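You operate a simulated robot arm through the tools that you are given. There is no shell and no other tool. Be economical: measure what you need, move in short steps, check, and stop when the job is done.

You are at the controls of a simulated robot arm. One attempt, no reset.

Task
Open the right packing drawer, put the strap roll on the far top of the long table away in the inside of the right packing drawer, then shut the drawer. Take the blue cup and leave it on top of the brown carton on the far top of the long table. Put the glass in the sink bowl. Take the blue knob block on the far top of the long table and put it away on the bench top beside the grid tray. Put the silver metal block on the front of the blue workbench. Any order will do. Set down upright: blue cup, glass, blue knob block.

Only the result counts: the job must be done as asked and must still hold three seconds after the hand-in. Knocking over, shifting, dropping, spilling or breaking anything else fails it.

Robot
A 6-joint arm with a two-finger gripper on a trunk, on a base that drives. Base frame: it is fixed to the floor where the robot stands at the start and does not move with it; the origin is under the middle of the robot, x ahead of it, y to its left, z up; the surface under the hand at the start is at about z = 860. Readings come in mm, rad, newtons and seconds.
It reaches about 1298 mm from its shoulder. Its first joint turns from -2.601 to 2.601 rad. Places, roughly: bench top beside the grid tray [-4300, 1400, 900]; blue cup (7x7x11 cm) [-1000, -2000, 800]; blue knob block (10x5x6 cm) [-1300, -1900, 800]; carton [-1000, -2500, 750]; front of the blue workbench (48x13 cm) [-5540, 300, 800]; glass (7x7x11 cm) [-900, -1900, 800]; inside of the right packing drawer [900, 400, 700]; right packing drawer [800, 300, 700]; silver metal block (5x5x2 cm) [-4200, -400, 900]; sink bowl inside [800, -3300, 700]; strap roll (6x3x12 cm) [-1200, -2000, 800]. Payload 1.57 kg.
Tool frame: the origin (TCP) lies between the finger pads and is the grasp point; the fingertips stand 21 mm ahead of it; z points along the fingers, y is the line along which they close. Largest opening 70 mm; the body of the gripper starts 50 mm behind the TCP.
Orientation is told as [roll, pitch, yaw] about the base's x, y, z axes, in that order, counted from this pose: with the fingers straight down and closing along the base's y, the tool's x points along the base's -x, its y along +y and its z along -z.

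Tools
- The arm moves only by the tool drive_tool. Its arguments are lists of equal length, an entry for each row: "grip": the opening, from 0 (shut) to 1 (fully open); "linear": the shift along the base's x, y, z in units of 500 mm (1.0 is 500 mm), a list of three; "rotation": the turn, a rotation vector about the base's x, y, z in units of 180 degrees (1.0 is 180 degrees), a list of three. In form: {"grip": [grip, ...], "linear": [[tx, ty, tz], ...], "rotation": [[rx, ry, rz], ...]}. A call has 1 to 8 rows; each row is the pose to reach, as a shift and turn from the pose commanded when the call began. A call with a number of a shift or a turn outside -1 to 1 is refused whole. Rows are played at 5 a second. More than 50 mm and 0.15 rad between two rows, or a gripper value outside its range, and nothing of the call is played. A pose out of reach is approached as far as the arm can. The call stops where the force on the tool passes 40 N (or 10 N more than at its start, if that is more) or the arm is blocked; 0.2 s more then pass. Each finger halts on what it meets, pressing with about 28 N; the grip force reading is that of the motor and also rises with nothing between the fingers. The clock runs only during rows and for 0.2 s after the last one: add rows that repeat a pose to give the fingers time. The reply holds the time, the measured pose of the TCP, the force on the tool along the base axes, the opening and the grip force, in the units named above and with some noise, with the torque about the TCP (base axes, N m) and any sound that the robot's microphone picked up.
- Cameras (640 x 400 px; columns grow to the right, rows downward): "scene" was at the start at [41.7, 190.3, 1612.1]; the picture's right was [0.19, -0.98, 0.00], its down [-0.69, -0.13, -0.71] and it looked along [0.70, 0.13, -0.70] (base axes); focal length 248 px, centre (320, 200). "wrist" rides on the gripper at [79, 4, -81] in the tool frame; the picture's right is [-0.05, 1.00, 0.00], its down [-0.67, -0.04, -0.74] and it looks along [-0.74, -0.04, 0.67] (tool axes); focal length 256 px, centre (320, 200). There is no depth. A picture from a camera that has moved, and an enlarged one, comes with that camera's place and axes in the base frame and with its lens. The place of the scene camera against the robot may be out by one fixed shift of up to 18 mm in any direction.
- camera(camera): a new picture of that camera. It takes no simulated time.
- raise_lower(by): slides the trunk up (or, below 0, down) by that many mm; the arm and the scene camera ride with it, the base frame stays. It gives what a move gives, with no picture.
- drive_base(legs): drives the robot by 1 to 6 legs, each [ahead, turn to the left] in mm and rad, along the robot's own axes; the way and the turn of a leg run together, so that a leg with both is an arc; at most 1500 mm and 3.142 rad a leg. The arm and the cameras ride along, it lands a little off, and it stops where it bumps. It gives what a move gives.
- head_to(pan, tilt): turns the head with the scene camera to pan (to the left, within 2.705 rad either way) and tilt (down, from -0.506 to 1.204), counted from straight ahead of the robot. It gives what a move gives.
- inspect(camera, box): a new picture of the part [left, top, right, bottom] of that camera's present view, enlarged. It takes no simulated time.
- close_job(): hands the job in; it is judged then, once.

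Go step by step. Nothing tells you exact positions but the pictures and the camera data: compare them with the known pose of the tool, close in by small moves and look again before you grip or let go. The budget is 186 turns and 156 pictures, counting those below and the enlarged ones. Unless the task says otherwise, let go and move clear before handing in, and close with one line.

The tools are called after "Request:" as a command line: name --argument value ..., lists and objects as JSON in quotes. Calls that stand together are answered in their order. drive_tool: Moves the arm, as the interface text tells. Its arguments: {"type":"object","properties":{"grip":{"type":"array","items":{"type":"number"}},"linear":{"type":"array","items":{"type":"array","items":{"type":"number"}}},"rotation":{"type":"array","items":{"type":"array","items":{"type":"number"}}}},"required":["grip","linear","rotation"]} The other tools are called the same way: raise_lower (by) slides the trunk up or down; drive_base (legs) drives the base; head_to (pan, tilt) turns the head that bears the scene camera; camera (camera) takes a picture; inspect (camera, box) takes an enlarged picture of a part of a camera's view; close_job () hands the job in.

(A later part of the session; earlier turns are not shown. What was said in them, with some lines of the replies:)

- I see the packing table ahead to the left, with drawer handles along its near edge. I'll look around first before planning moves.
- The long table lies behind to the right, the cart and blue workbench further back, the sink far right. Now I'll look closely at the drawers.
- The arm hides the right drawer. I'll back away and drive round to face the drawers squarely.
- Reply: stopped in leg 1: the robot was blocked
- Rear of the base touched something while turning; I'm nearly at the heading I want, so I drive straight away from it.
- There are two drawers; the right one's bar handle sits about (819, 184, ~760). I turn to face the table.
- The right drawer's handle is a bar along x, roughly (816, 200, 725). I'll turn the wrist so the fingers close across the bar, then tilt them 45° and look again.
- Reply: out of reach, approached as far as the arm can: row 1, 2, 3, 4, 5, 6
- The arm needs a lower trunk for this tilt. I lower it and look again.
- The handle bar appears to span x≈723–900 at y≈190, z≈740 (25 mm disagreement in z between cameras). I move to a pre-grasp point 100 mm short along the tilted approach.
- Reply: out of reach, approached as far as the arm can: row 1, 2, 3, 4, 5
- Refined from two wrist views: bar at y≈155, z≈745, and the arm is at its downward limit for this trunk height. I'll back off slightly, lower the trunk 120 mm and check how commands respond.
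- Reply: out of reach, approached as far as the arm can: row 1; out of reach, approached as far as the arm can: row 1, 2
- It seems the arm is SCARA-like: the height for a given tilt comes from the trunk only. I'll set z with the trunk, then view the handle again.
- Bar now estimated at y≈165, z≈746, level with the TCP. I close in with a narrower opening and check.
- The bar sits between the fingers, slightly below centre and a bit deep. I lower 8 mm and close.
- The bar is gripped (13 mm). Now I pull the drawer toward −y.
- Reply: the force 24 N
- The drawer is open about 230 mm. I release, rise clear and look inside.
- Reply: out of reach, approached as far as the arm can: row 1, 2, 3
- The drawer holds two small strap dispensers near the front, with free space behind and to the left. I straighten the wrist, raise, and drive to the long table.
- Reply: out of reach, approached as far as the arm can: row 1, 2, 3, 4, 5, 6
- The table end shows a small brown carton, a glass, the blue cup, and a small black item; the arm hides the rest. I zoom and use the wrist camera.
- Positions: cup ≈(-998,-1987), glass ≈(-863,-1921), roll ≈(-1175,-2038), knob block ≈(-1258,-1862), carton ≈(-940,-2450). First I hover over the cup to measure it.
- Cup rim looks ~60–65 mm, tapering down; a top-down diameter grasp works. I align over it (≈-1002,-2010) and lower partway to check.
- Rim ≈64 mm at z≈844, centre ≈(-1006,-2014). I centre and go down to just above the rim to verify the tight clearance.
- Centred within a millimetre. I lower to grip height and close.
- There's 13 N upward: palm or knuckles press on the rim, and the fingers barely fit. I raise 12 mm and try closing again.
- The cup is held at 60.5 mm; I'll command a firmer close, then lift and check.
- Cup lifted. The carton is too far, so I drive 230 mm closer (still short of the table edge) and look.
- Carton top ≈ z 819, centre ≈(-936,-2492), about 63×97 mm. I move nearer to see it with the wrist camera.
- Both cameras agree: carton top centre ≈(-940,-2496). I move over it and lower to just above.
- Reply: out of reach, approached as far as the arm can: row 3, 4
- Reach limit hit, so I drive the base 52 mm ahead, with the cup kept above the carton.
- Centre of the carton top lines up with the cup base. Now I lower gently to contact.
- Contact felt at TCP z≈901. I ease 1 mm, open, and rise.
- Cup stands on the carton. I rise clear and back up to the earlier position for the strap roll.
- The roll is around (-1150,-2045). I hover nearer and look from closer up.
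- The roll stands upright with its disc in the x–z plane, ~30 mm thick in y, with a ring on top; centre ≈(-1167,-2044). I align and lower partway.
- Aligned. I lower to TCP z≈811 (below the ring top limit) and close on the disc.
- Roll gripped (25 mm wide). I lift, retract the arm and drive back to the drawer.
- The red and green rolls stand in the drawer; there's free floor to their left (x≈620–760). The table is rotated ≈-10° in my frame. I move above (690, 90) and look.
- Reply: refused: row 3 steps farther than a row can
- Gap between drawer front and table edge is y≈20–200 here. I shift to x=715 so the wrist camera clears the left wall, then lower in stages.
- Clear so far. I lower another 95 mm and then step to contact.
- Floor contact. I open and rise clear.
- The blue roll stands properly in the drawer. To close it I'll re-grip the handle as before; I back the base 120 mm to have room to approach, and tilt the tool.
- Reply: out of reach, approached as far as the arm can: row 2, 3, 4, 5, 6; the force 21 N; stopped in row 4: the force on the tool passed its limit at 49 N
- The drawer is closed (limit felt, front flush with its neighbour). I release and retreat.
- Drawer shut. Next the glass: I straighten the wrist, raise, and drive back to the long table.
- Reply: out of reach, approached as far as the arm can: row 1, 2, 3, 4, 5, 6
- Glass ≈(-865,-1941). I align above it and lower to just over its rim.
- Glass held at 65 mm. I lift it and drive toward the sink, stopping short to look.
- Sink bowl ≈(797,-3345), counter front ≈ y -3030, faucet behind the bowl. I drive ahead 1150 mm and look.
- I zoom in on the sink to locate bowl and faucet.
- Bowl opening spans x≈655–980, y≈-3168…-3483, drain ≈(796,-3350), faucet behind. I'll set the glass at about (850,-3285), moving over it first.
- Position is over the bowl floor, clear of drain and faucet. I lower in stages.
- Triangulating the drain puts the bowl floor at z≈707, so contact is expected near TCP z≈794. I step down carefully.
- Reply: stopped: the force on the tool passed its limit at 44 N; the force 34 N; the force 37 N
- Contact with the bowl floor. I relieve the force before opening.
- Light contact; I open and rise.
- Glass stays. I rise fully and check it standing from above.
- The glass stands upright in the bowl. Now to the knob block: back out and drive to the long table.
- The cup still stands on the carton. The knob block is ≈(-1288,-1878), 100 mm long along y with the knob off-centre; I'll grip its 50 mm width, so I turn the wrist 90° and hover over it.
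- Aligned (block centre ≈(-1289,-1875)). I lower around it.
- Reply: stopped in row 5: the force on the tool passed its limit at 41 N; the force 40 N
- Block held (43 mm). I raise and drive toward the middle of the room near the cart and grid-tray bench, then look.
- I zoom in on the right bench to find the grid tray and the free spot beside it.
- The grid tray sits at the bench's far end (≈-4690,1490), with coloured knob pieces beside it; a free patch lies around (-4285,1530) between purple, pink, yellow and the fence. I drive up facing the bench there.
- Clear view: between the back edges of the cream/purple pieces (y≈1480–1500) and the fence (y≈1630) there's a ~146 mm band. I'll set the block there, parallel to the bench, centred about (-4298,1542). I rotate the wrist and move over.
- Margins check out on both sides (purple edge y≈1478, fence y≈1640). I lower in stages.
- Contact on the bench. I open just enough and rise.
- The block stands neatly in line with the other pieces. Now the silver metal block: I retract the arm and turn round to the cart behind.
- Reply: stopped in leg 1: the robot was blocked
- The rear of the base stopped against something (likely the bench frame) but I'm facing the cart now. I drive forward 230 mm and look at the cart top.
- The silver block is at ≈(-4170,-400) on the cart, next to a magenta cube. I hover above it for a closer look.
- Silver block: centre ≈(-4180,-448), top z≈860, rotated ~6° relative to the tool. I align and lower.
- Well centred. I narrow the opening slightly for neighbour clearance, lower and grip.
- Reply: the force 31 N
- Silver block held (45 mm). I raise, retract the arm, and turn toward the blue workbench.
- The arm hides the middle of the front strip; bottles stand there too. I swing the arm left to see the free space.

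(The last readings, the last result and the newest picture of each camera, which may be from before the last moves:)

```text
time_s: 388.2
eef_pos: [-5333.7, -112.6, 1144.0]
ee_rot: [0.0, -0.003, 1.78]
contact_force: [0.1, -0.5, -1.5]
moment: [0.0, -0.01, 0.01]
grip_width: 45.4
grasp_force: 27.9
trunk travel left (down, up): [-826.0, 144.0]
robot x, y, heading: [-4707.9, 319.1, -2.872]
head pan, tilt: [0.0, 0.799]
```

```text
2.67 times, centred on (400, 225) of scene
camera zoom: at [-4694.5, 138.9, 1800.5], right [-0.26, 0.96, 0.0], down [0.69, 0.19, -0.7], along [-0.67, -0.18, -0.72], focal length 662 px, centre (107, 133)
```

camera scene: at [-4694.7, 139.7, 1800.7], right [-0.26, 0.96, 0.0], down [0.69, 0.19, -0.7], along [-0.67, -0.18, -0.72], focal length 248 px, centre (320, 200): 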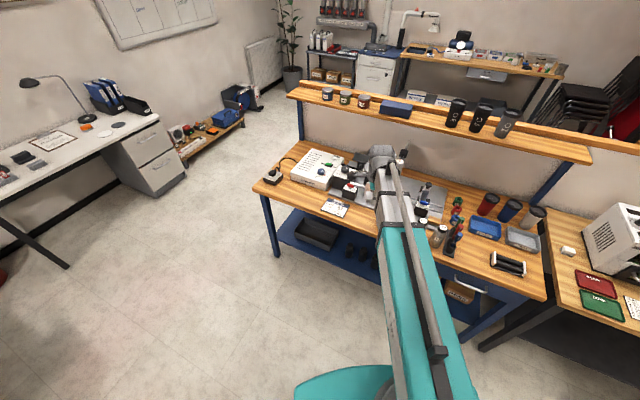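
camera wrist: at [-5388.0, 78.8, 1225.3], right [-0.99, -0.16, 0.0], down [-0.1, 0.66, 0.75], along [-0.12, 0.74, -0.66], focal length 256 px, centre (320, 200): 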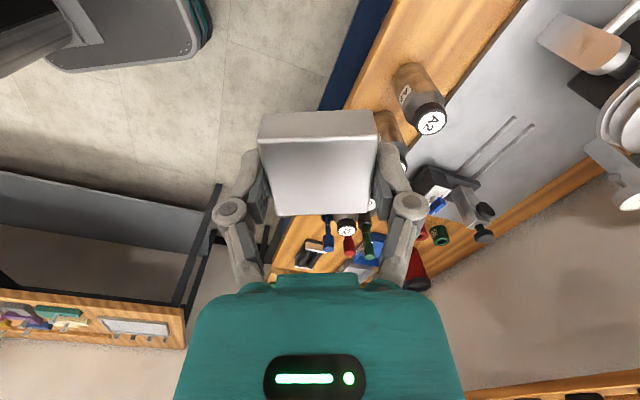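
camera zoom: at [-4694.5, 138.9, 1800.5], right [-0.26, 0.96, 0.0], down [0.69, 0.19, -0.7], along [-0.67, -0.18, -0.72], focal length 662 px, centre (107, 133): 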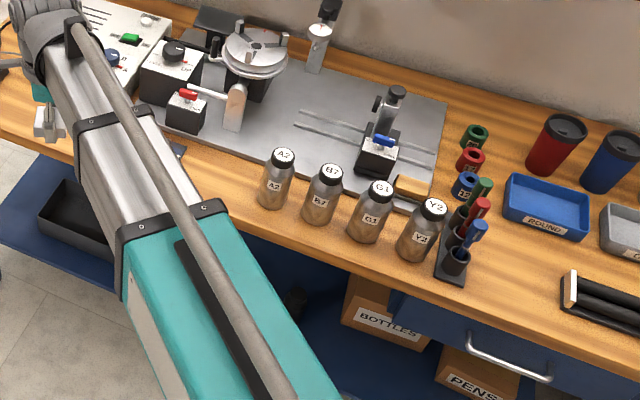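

The free part of the front strip is left of bottle A2: around (-5553,150), between the job card (y<60) and A2 (y≈240). I move there, aligning the block with the bench.

Request:
drive_tool --grip '[0, 0, 0, 0, 0, 0, 0, 0]' --linear '[[-0.055, 0.066, 0], [-0.11, 0.132, 0], [-0.164, 0.197, 0], [-0.219, 0.263, 0], [-0.274, 0.329, 0], [-0.329, 0.395, 0], [-0.383, 0.46, 0], [-0.438, 0.525, 0]]' --rotation '[[0, 0, -0.014], [0, 0, -0.029], [0, 0, -0.043], [0, 0, -0.058], [0, 0, -0.072], [0, 0, -0.086], [0, 0, -0.1], [0, 0, -0.115]]'

Request:
raise_lower --by -120

Request:
camera --camera "wrist"

Request:
inspect --camera "scene" --box '[240, 110, 440, 235]'

```text
time_s: 390.0
eef_pos: [-5552.0, 152.9, 1144.8]
ee_rot: [0.0, -0.004, 1.422]
contact_force: [-1.2, -0.7, -1.7]
moment: [-0.04, 0.0, 0.01]
grip_width: 45.4
grasp_force: 27.5
out of reach, approached as far as the arm can: row 2
trunk travel left (down, up): [-826.0, 144.0]
robot x, y, heading: [-4707.2, 314.6, -2.875]
head pan, tilt: [0.0, 0.799]
```

```text
time_s: 391.5
eef_pos: [-5551.4, 151.0, 1024.5]
ee_rot: [-0.001, -0.003, 1.42]
contact_force: [0.7, 0.3, -1.7]
moment: [-0.01, -0.05, 0.04]
grip_width: 45.6
grasp_force: 28.4
trunk travel left (down, up): [-706.0, 264.0]
robot x, y, heading: [-4707.9, 313.3, -2.871]
head pan, tilt: [0.0, 0.799]
```

```text
33 pictures are left
camera wrist: at [-5568.7, 72.7, 1105.4], right [-0.98, 0.2, 0.0], down [0.13, 0.65, 0.75], along [0.15, 0.73, -0.66], focal length 256 px, centre (320, 200)
```

wrist: 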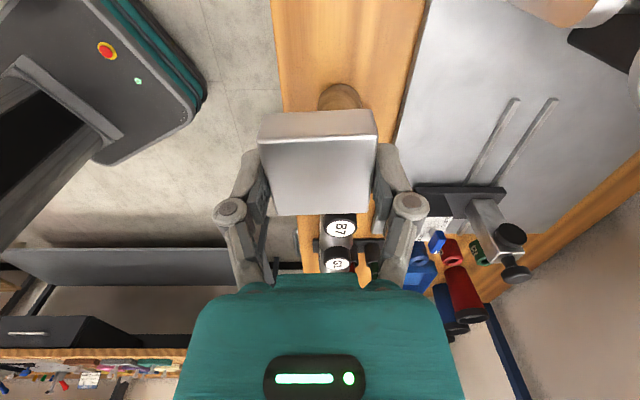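

```text
3.20 times, centred on (340, 172) of scene
camera zoom: at [-4694.6, 139.7, 1680.7], right [-0.26, 0.96, 0.0], down [0.69, 0.19, -0.7], along [-0.67, -0.18, -0.72], focal length 795 px, centre (256, 288)
```

zoom: 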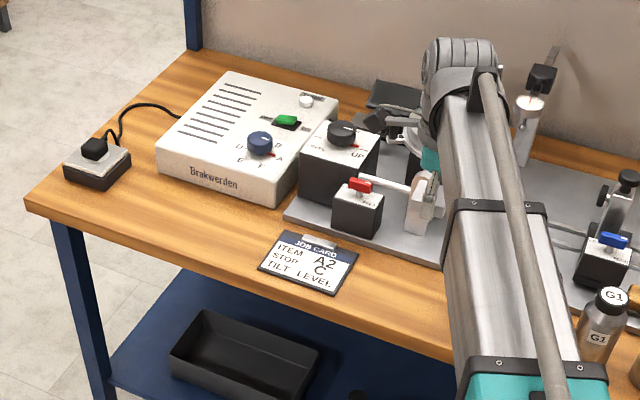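

From the wrist view the strip spans x≈-5505…-5635 here and A2 starts at y≈212. I shift to (-5570,140) and lower in stages.

Request:
drive_tool --grip '[0]' --linear '[[-0.038, -0.022, 0]]' --rotation '[[0, 0, 0]]'

Request:
raise_lower --by -110

Request:
camera --camera "wrist"

Request:
inspect --camera "scene" --box '[260, 60, 460, 185]'

```text
time_s: 391.9
eef_pos: [-5570.5, 141.0, 1024.0]
ee_rot: [0.0, -0.003, 1.42]
contact_force: [-0.5, 0.2, -1.4]
moment: [0.0, 0.01, -0.03]
grip_width: 45.4
grasp_force: 28.2
trunk travel left (down, up): [-706.0, 264.0]
robot x, y, heading: [-4711.1, 315.9, -2.877]
head pan, tilt: [0.0, 0.799]
```

```text
time_s: 393.3
eef_pos: [-5570.5, 140.5, 914.7]
ee_rot: [0.001, -0.003, 1.422]
contact_force: [1.0, 0.6, -0.9]
moment: [-0.02, -0.02, -0.01]
grip_width: 45.1
grasp_force: 28.1
trunk travel left (down, up): [-596.0, 374.0]
robot x, y, heading: [-4714.5, 316.2, -2.879]
head pan, tilt: [0.0, 0.799]
```

```text
31 pictures are left
camera wrist: at [-5587.6, 62.2, 995.3], right [-0.98, 0.2, 0.0], down [0.13, 0.65, 0.75], along [0.15, 0.73, -0.66], focal length 256 px, centre (320, 200)
```

wrist: 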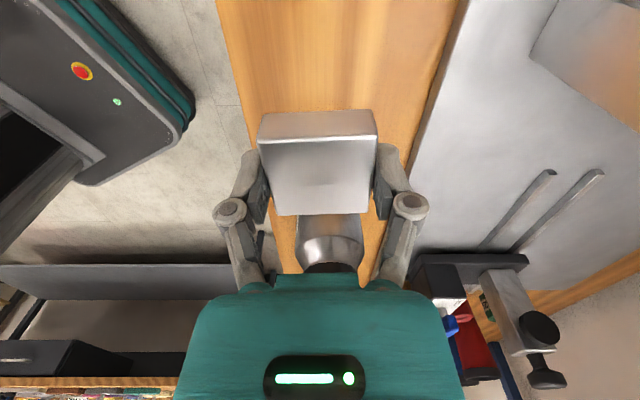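

```text
3.20 times, centred on (360, 122) of scene
camera zoom: at [-4694.6, 139.7, 1570.6], right [-0.26, 0.96, 0.0], down [0.69, 0.19, -0.7], along [-0.67, -0.18, -0.72], focal length 795 px, centre (192, 448)
```

zoom: 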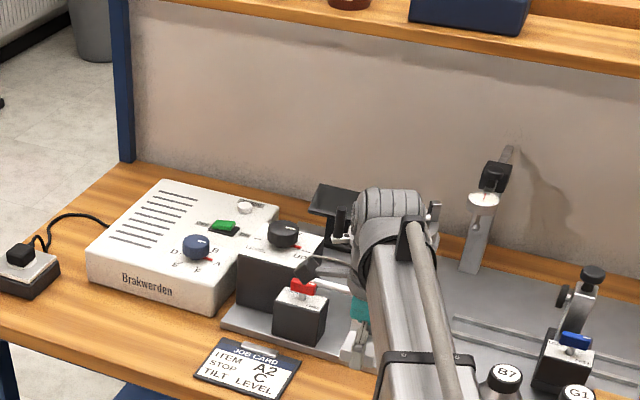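

Request:
raise_lower --by -78

Request:
camera --camera "wrist"

Request:
raise_lower --by -10

Request:
raise_lower --by -6

Request:
raise_lower --by -5

```text
time_s: 394.4
eef_pos: [-5569.6, 140.3, 837.3]
ee_rot: [0.0, -0.004, 1.42]
contact_force: [-0.3, -0.3, -1.3]
moment: [-0.01, 0.02, -0.03]
grip_width: 45.5
grasp_force: 27.8
trunk travel left (down, up): [-518.0, 452.0]
robot x, y, heading: [-4711.2, 312.8, -2.876]
head pan, tilt: [0.0, 0.799]
```

```text
29 pictures are left
camera wrist: at [-5587.6, 62.3, 917.3], right [-0.98, 0.2, 0.0], down [0.13, 0.65, 0.75], along [0.15, 0.73, -0.66], focal length 256 px, centre (320, 200)
```

wrist: 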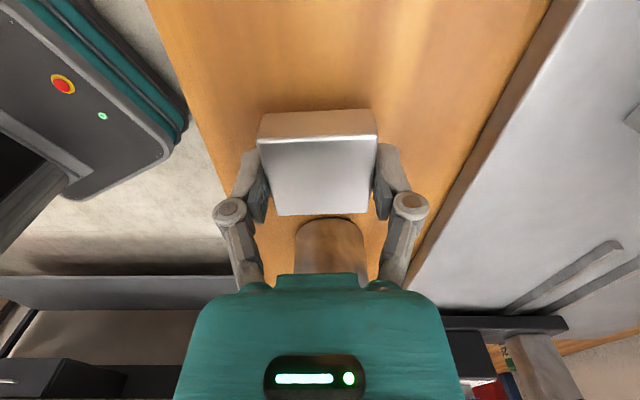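

```text
time_s: 395.0
eef_pos: [-5570.4, 140.3, 826.4]
ee_rot: [-0.001, -0.002, 1.421]
contact_force: [0.3, -0.8, -0.8]
moment: [0.04, 0.01, -0.01]
grip_width: 45.4
grasp_force: 28.1
trunk travel left (down, up): [-508.0, 462.0]
robot x, y, heading: [-4708.0, 313.2, -2.875]
head pan, tilt: [0.0, 0.799]
```

```text
time_s: 395.6
eef_pos: [-5570.1, 140.1, 820.7]
ee_rot: [0.0, -0.007, 1.422]
contact_force: [-0.4, -0.8, -1.1]
moment: [0.0, 0.02, 0.02]
grip_width: 45.2
grasp_force: 27.7
trunk travel left (down, up): [-502.0, 468.0]
robot x, y, heading: [-4712.7, 312.7, -2.873]
head pan, tilt: [0.0, 0.799]
```

```text
time_s: 396.1
eef_pos: [-5570.6, 142.5, 817.4]
ee_rot: [0.003, -0.003, 1.42]
contact_force: [-10.2, -1.9, 28.0]
moment: [-0.17, -0.61, -0.1]
grip_width: 45.4
grasp_force: 28.4
trunk travel left (down, up): [-497.0, 473.0]
robot x, y, heading: [-4711.0, 312.6, -2.875]
head pan, tilt: [0.0, 0.799]
```

Contact at TCP z≈818. I ease, open and rise.

Request:
raise_lower --by 2

Request:
drive_tool --grip '[0.75, 0.85, 0.85, 0.85]' --linear '[[0, 0, 0], [0, 0, 0], [0, 0, 0], [0, 0, 0]]' --rotation '[[0, 0, 0], [0, 0, 0], [0, 0, 0], [0, 0, 0]]'

Request:
raise_lower --by 60

Request:
raise_lower --by 220

Request:
camera --camera "wrist"

```text
time_s: 396.6
eef_pos: [-5569.4, 140.0, 818.1]
ee_rot: [-0.001, -0.003, 1.421]
contact_force: [-4.5, -0.6, 6.2]
moment: [-0.06, 0.07, -0.04]
grip_width: 45.3
grasp_force: 28.2
trunk travel left (down, up): [-499.0, 471.0]
robot x, y, heading: [-4704.5, 317.3, -2.871]
head pan, tilt: [0.0, 0.799]
```

```text
time_s: 397.6
eef_pos: [-5570.5, 140.1, 816.8]
ee_rot: [0.0, -0.003, 1.421]
contact_force: [0.4, 0.1, 0.2]
moment: [0.05, 0.0, -0.02]
grip_width: 59.4
grasp_force: 0.0
trunk travel left (down, up): [-499.0, 471.0]
robot x, y, heading: [-4711.8, 313.4, -2.873]
head pan, tilt: [0.0, 0.799]
```

```text
time_s: 398.6
eef_pos: [-5571.4, 140.7, 876.5]
ee_rot: [0.0, -0.004, 1.421]
contact_force: [0.5, -0.7, -1.0]
moment: [-0.03, 0.01, -0.03]
grip_width: 59.7
grasp_force: 0.1
trunk travel left (down, up): [-559.0, 411.0]
robot x, y, heading: [-4709.7, 314.0, -2.871]
head pan, tilt: [0.0, 0.799]
```

```text
time_s: 400.9
eef_pos: [-5570.5, 140.2, 1097.6]
ee_rot: [0.0, -0.003, 1.42]
contact_force: [-0.5, 0.1, 0.7]
moment: [-0.02, 0.03, 0.02]
grip_width: 59.7
grasp_force: 0.1
trunk travel left (down, up): [-779.0, 191.0]
robot x, y, heading: [-4709.4, 314.9, -2.877]
head pan, tilt: [0.0, 0.799]
```

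```text
28 pictures are left
camera wrist: at [-5587.6, 62.2, 1178.2], right [-0.98, 0.2, 0.0], down [0.13, 0.65, 0.75], along [0.15, 0.73, -0.66], focal length 256 px, centre (320, 200)
```

wrist: 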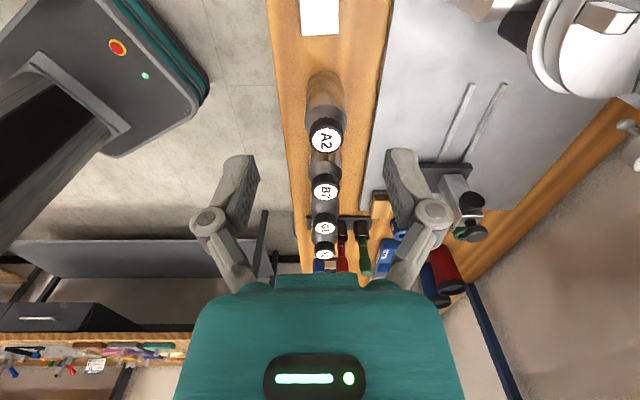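

The silver block sits on the front strip in line with the bottles. I back away and check that the knob block still stands after the earlier base contact.

Request:
drive_base --legs '[[300, 0], [-300, 0]]'

```text
time_s: 405.3
eef_pos: [-5563.0, 145.6, 1097.9]
ee_rot: [0.0, -0.004, 1.417]
contact_force: [0.4, 1.3, 0.3]
moment: [0.0, 0.03, 0.02]
grip_width: 59.5
grasp_force: 0.1
trunk travel left (down, up): [-779.0, 191.0]
robot x, y, heading: [-4703.5, 312.9, -2.878]
head pan, tilt: [0.0, 0.799]
```

I mistakenly drove forward before backing; nothing reported a bump, but I'll verify by picture, backing away now.

Request:
drive_base --legs '[[-350, 0]]'

Request:
head_to --pan 0.0 --tilt 0.6

Request:
camera --camera "scene"

Request:
inspect --camera "scene" --box '[240, 100, 520, 275]'

```text
time_s: 407.9
eef_pos: [-5229.3, 232.0, 1098.2]
ee_rot: [-0.001, -0.003, 1.421]
contact_force: [0.1, -0.6, -0.2]
moment: [-0.01, 0.01, 0.02]
grip_width: 59.3
grasp_force: 0.1
trunk travel left (down, up): [-779.0, 191.0]
robot x, y, heading: [-4369.2, 405.8, -2.877]
head pan, tilt: [0.0, 0.799]
```

```text
time_s: 408.7
eef_pos: [-5229.1, 231.4, 1098.2]
ee_rot: [0.001, -0.003, 1.419]
contact_force: [-0.5, -1.3, -0.4]
moment: [0.01, 0.0, -0.01]
grip_width: 59.5
grasp_force: 0.0
trunk travel left (down, up): [-779.0, 191.0]
robot x, y, heading: [-4369.4, 404.5, -2.874]
head pan, tilt: [0.0, 0.6]
```

```text
27 pictures are left
camera scene: at [-4360.8, 230.7, 1770.4], right [-0.27, 0.96, 0.0], down [0.55, 0.15, -0.82], along [-0.8, -0.22, -0.57], focal length 248 px, centre (320, 200)
```

scene: 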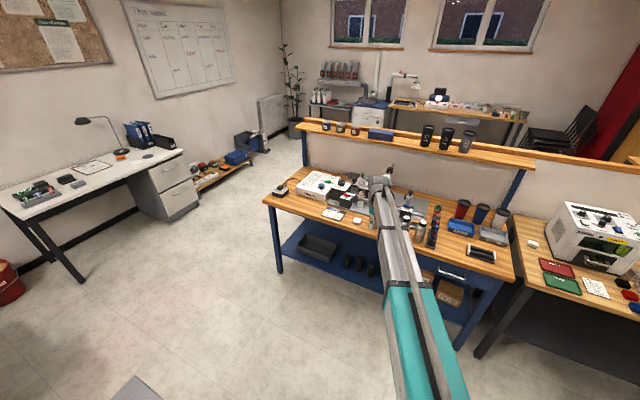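

```text
2.29 times, centred on (380, 188) of scene
camera zoom: at [-4360.8, 230.7, 1770.4], right [-0.27, 0.96, 0.0], down [0.55, 0.15, -0.82], along [-0.8, -0.22, -0.57], focal length 568 px, centre (183, 229)
```

zoom: 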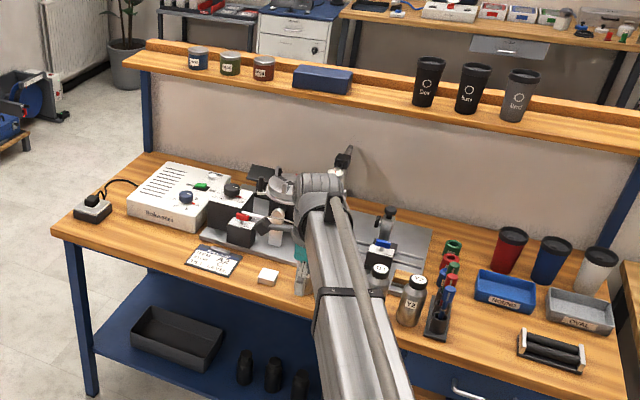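

The workbench looks undisturbed. Now a look at the knob block on the other bench.

Request:
head_to --pan -1.9 --tilt 0.6

Request:
inspect --camera "scene" --box '[200, 120, 440, 270]'

```text
time_s: 410.5
eef_pos: [-5229.0, 232.1, 1098.3]
ee_rot: [0.002, -0.002, 1.421]
contact_force: [-0.2, 1.0, 1.2]
moment: [0.01, 0.0, 0.02]
grip_width: 59.4
grasp_force: 0.1
trunk travel left (down, up): [-779.0, 191.0]
robot x, y, heading: [-4368.3, 408.6, -2.877]
head pan, tilt: [-1.901, 0.6]
```

```text
2.67 times, centred on (320, 195) of scene
camera zoom: at [-4270.2, 342.4, 1770.5], right [1.0, -0.06, 0.0], down [-0.03, -0.56, -0.83], along [0.05, 0.82, -0.56], focal length 662 px, centre (320, 213)
```

zoom: 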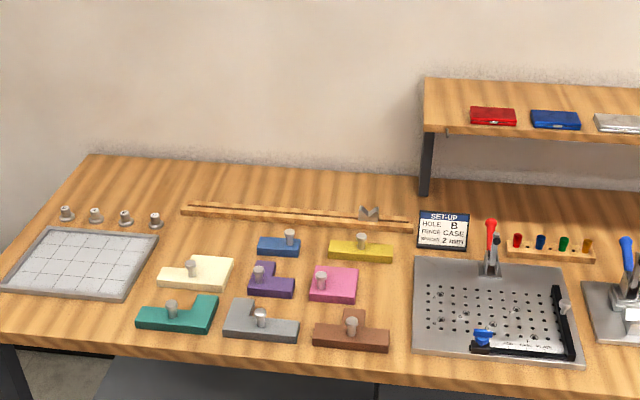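

The blue knob block stands upright beside its fellow pieces and nothing else has moved. All five jobs look done, the gripper is empty and clear, so I hand in.

Request:
close_job

```text
The job is handed in.
```

The job is handed in. The strap roll is in the closed right packing drawer, and the blue cup stands on the brown carton. The glass is upright in the sink bowl, the blue knob block is on the bench top near the grid tray, and the silver block is on the front of the blue workbench. The base bumped something twice while turning: once near the packing table at the start, and once by the grid-tray bench. Nothing on that bench moved, but I did not check near the packing table.
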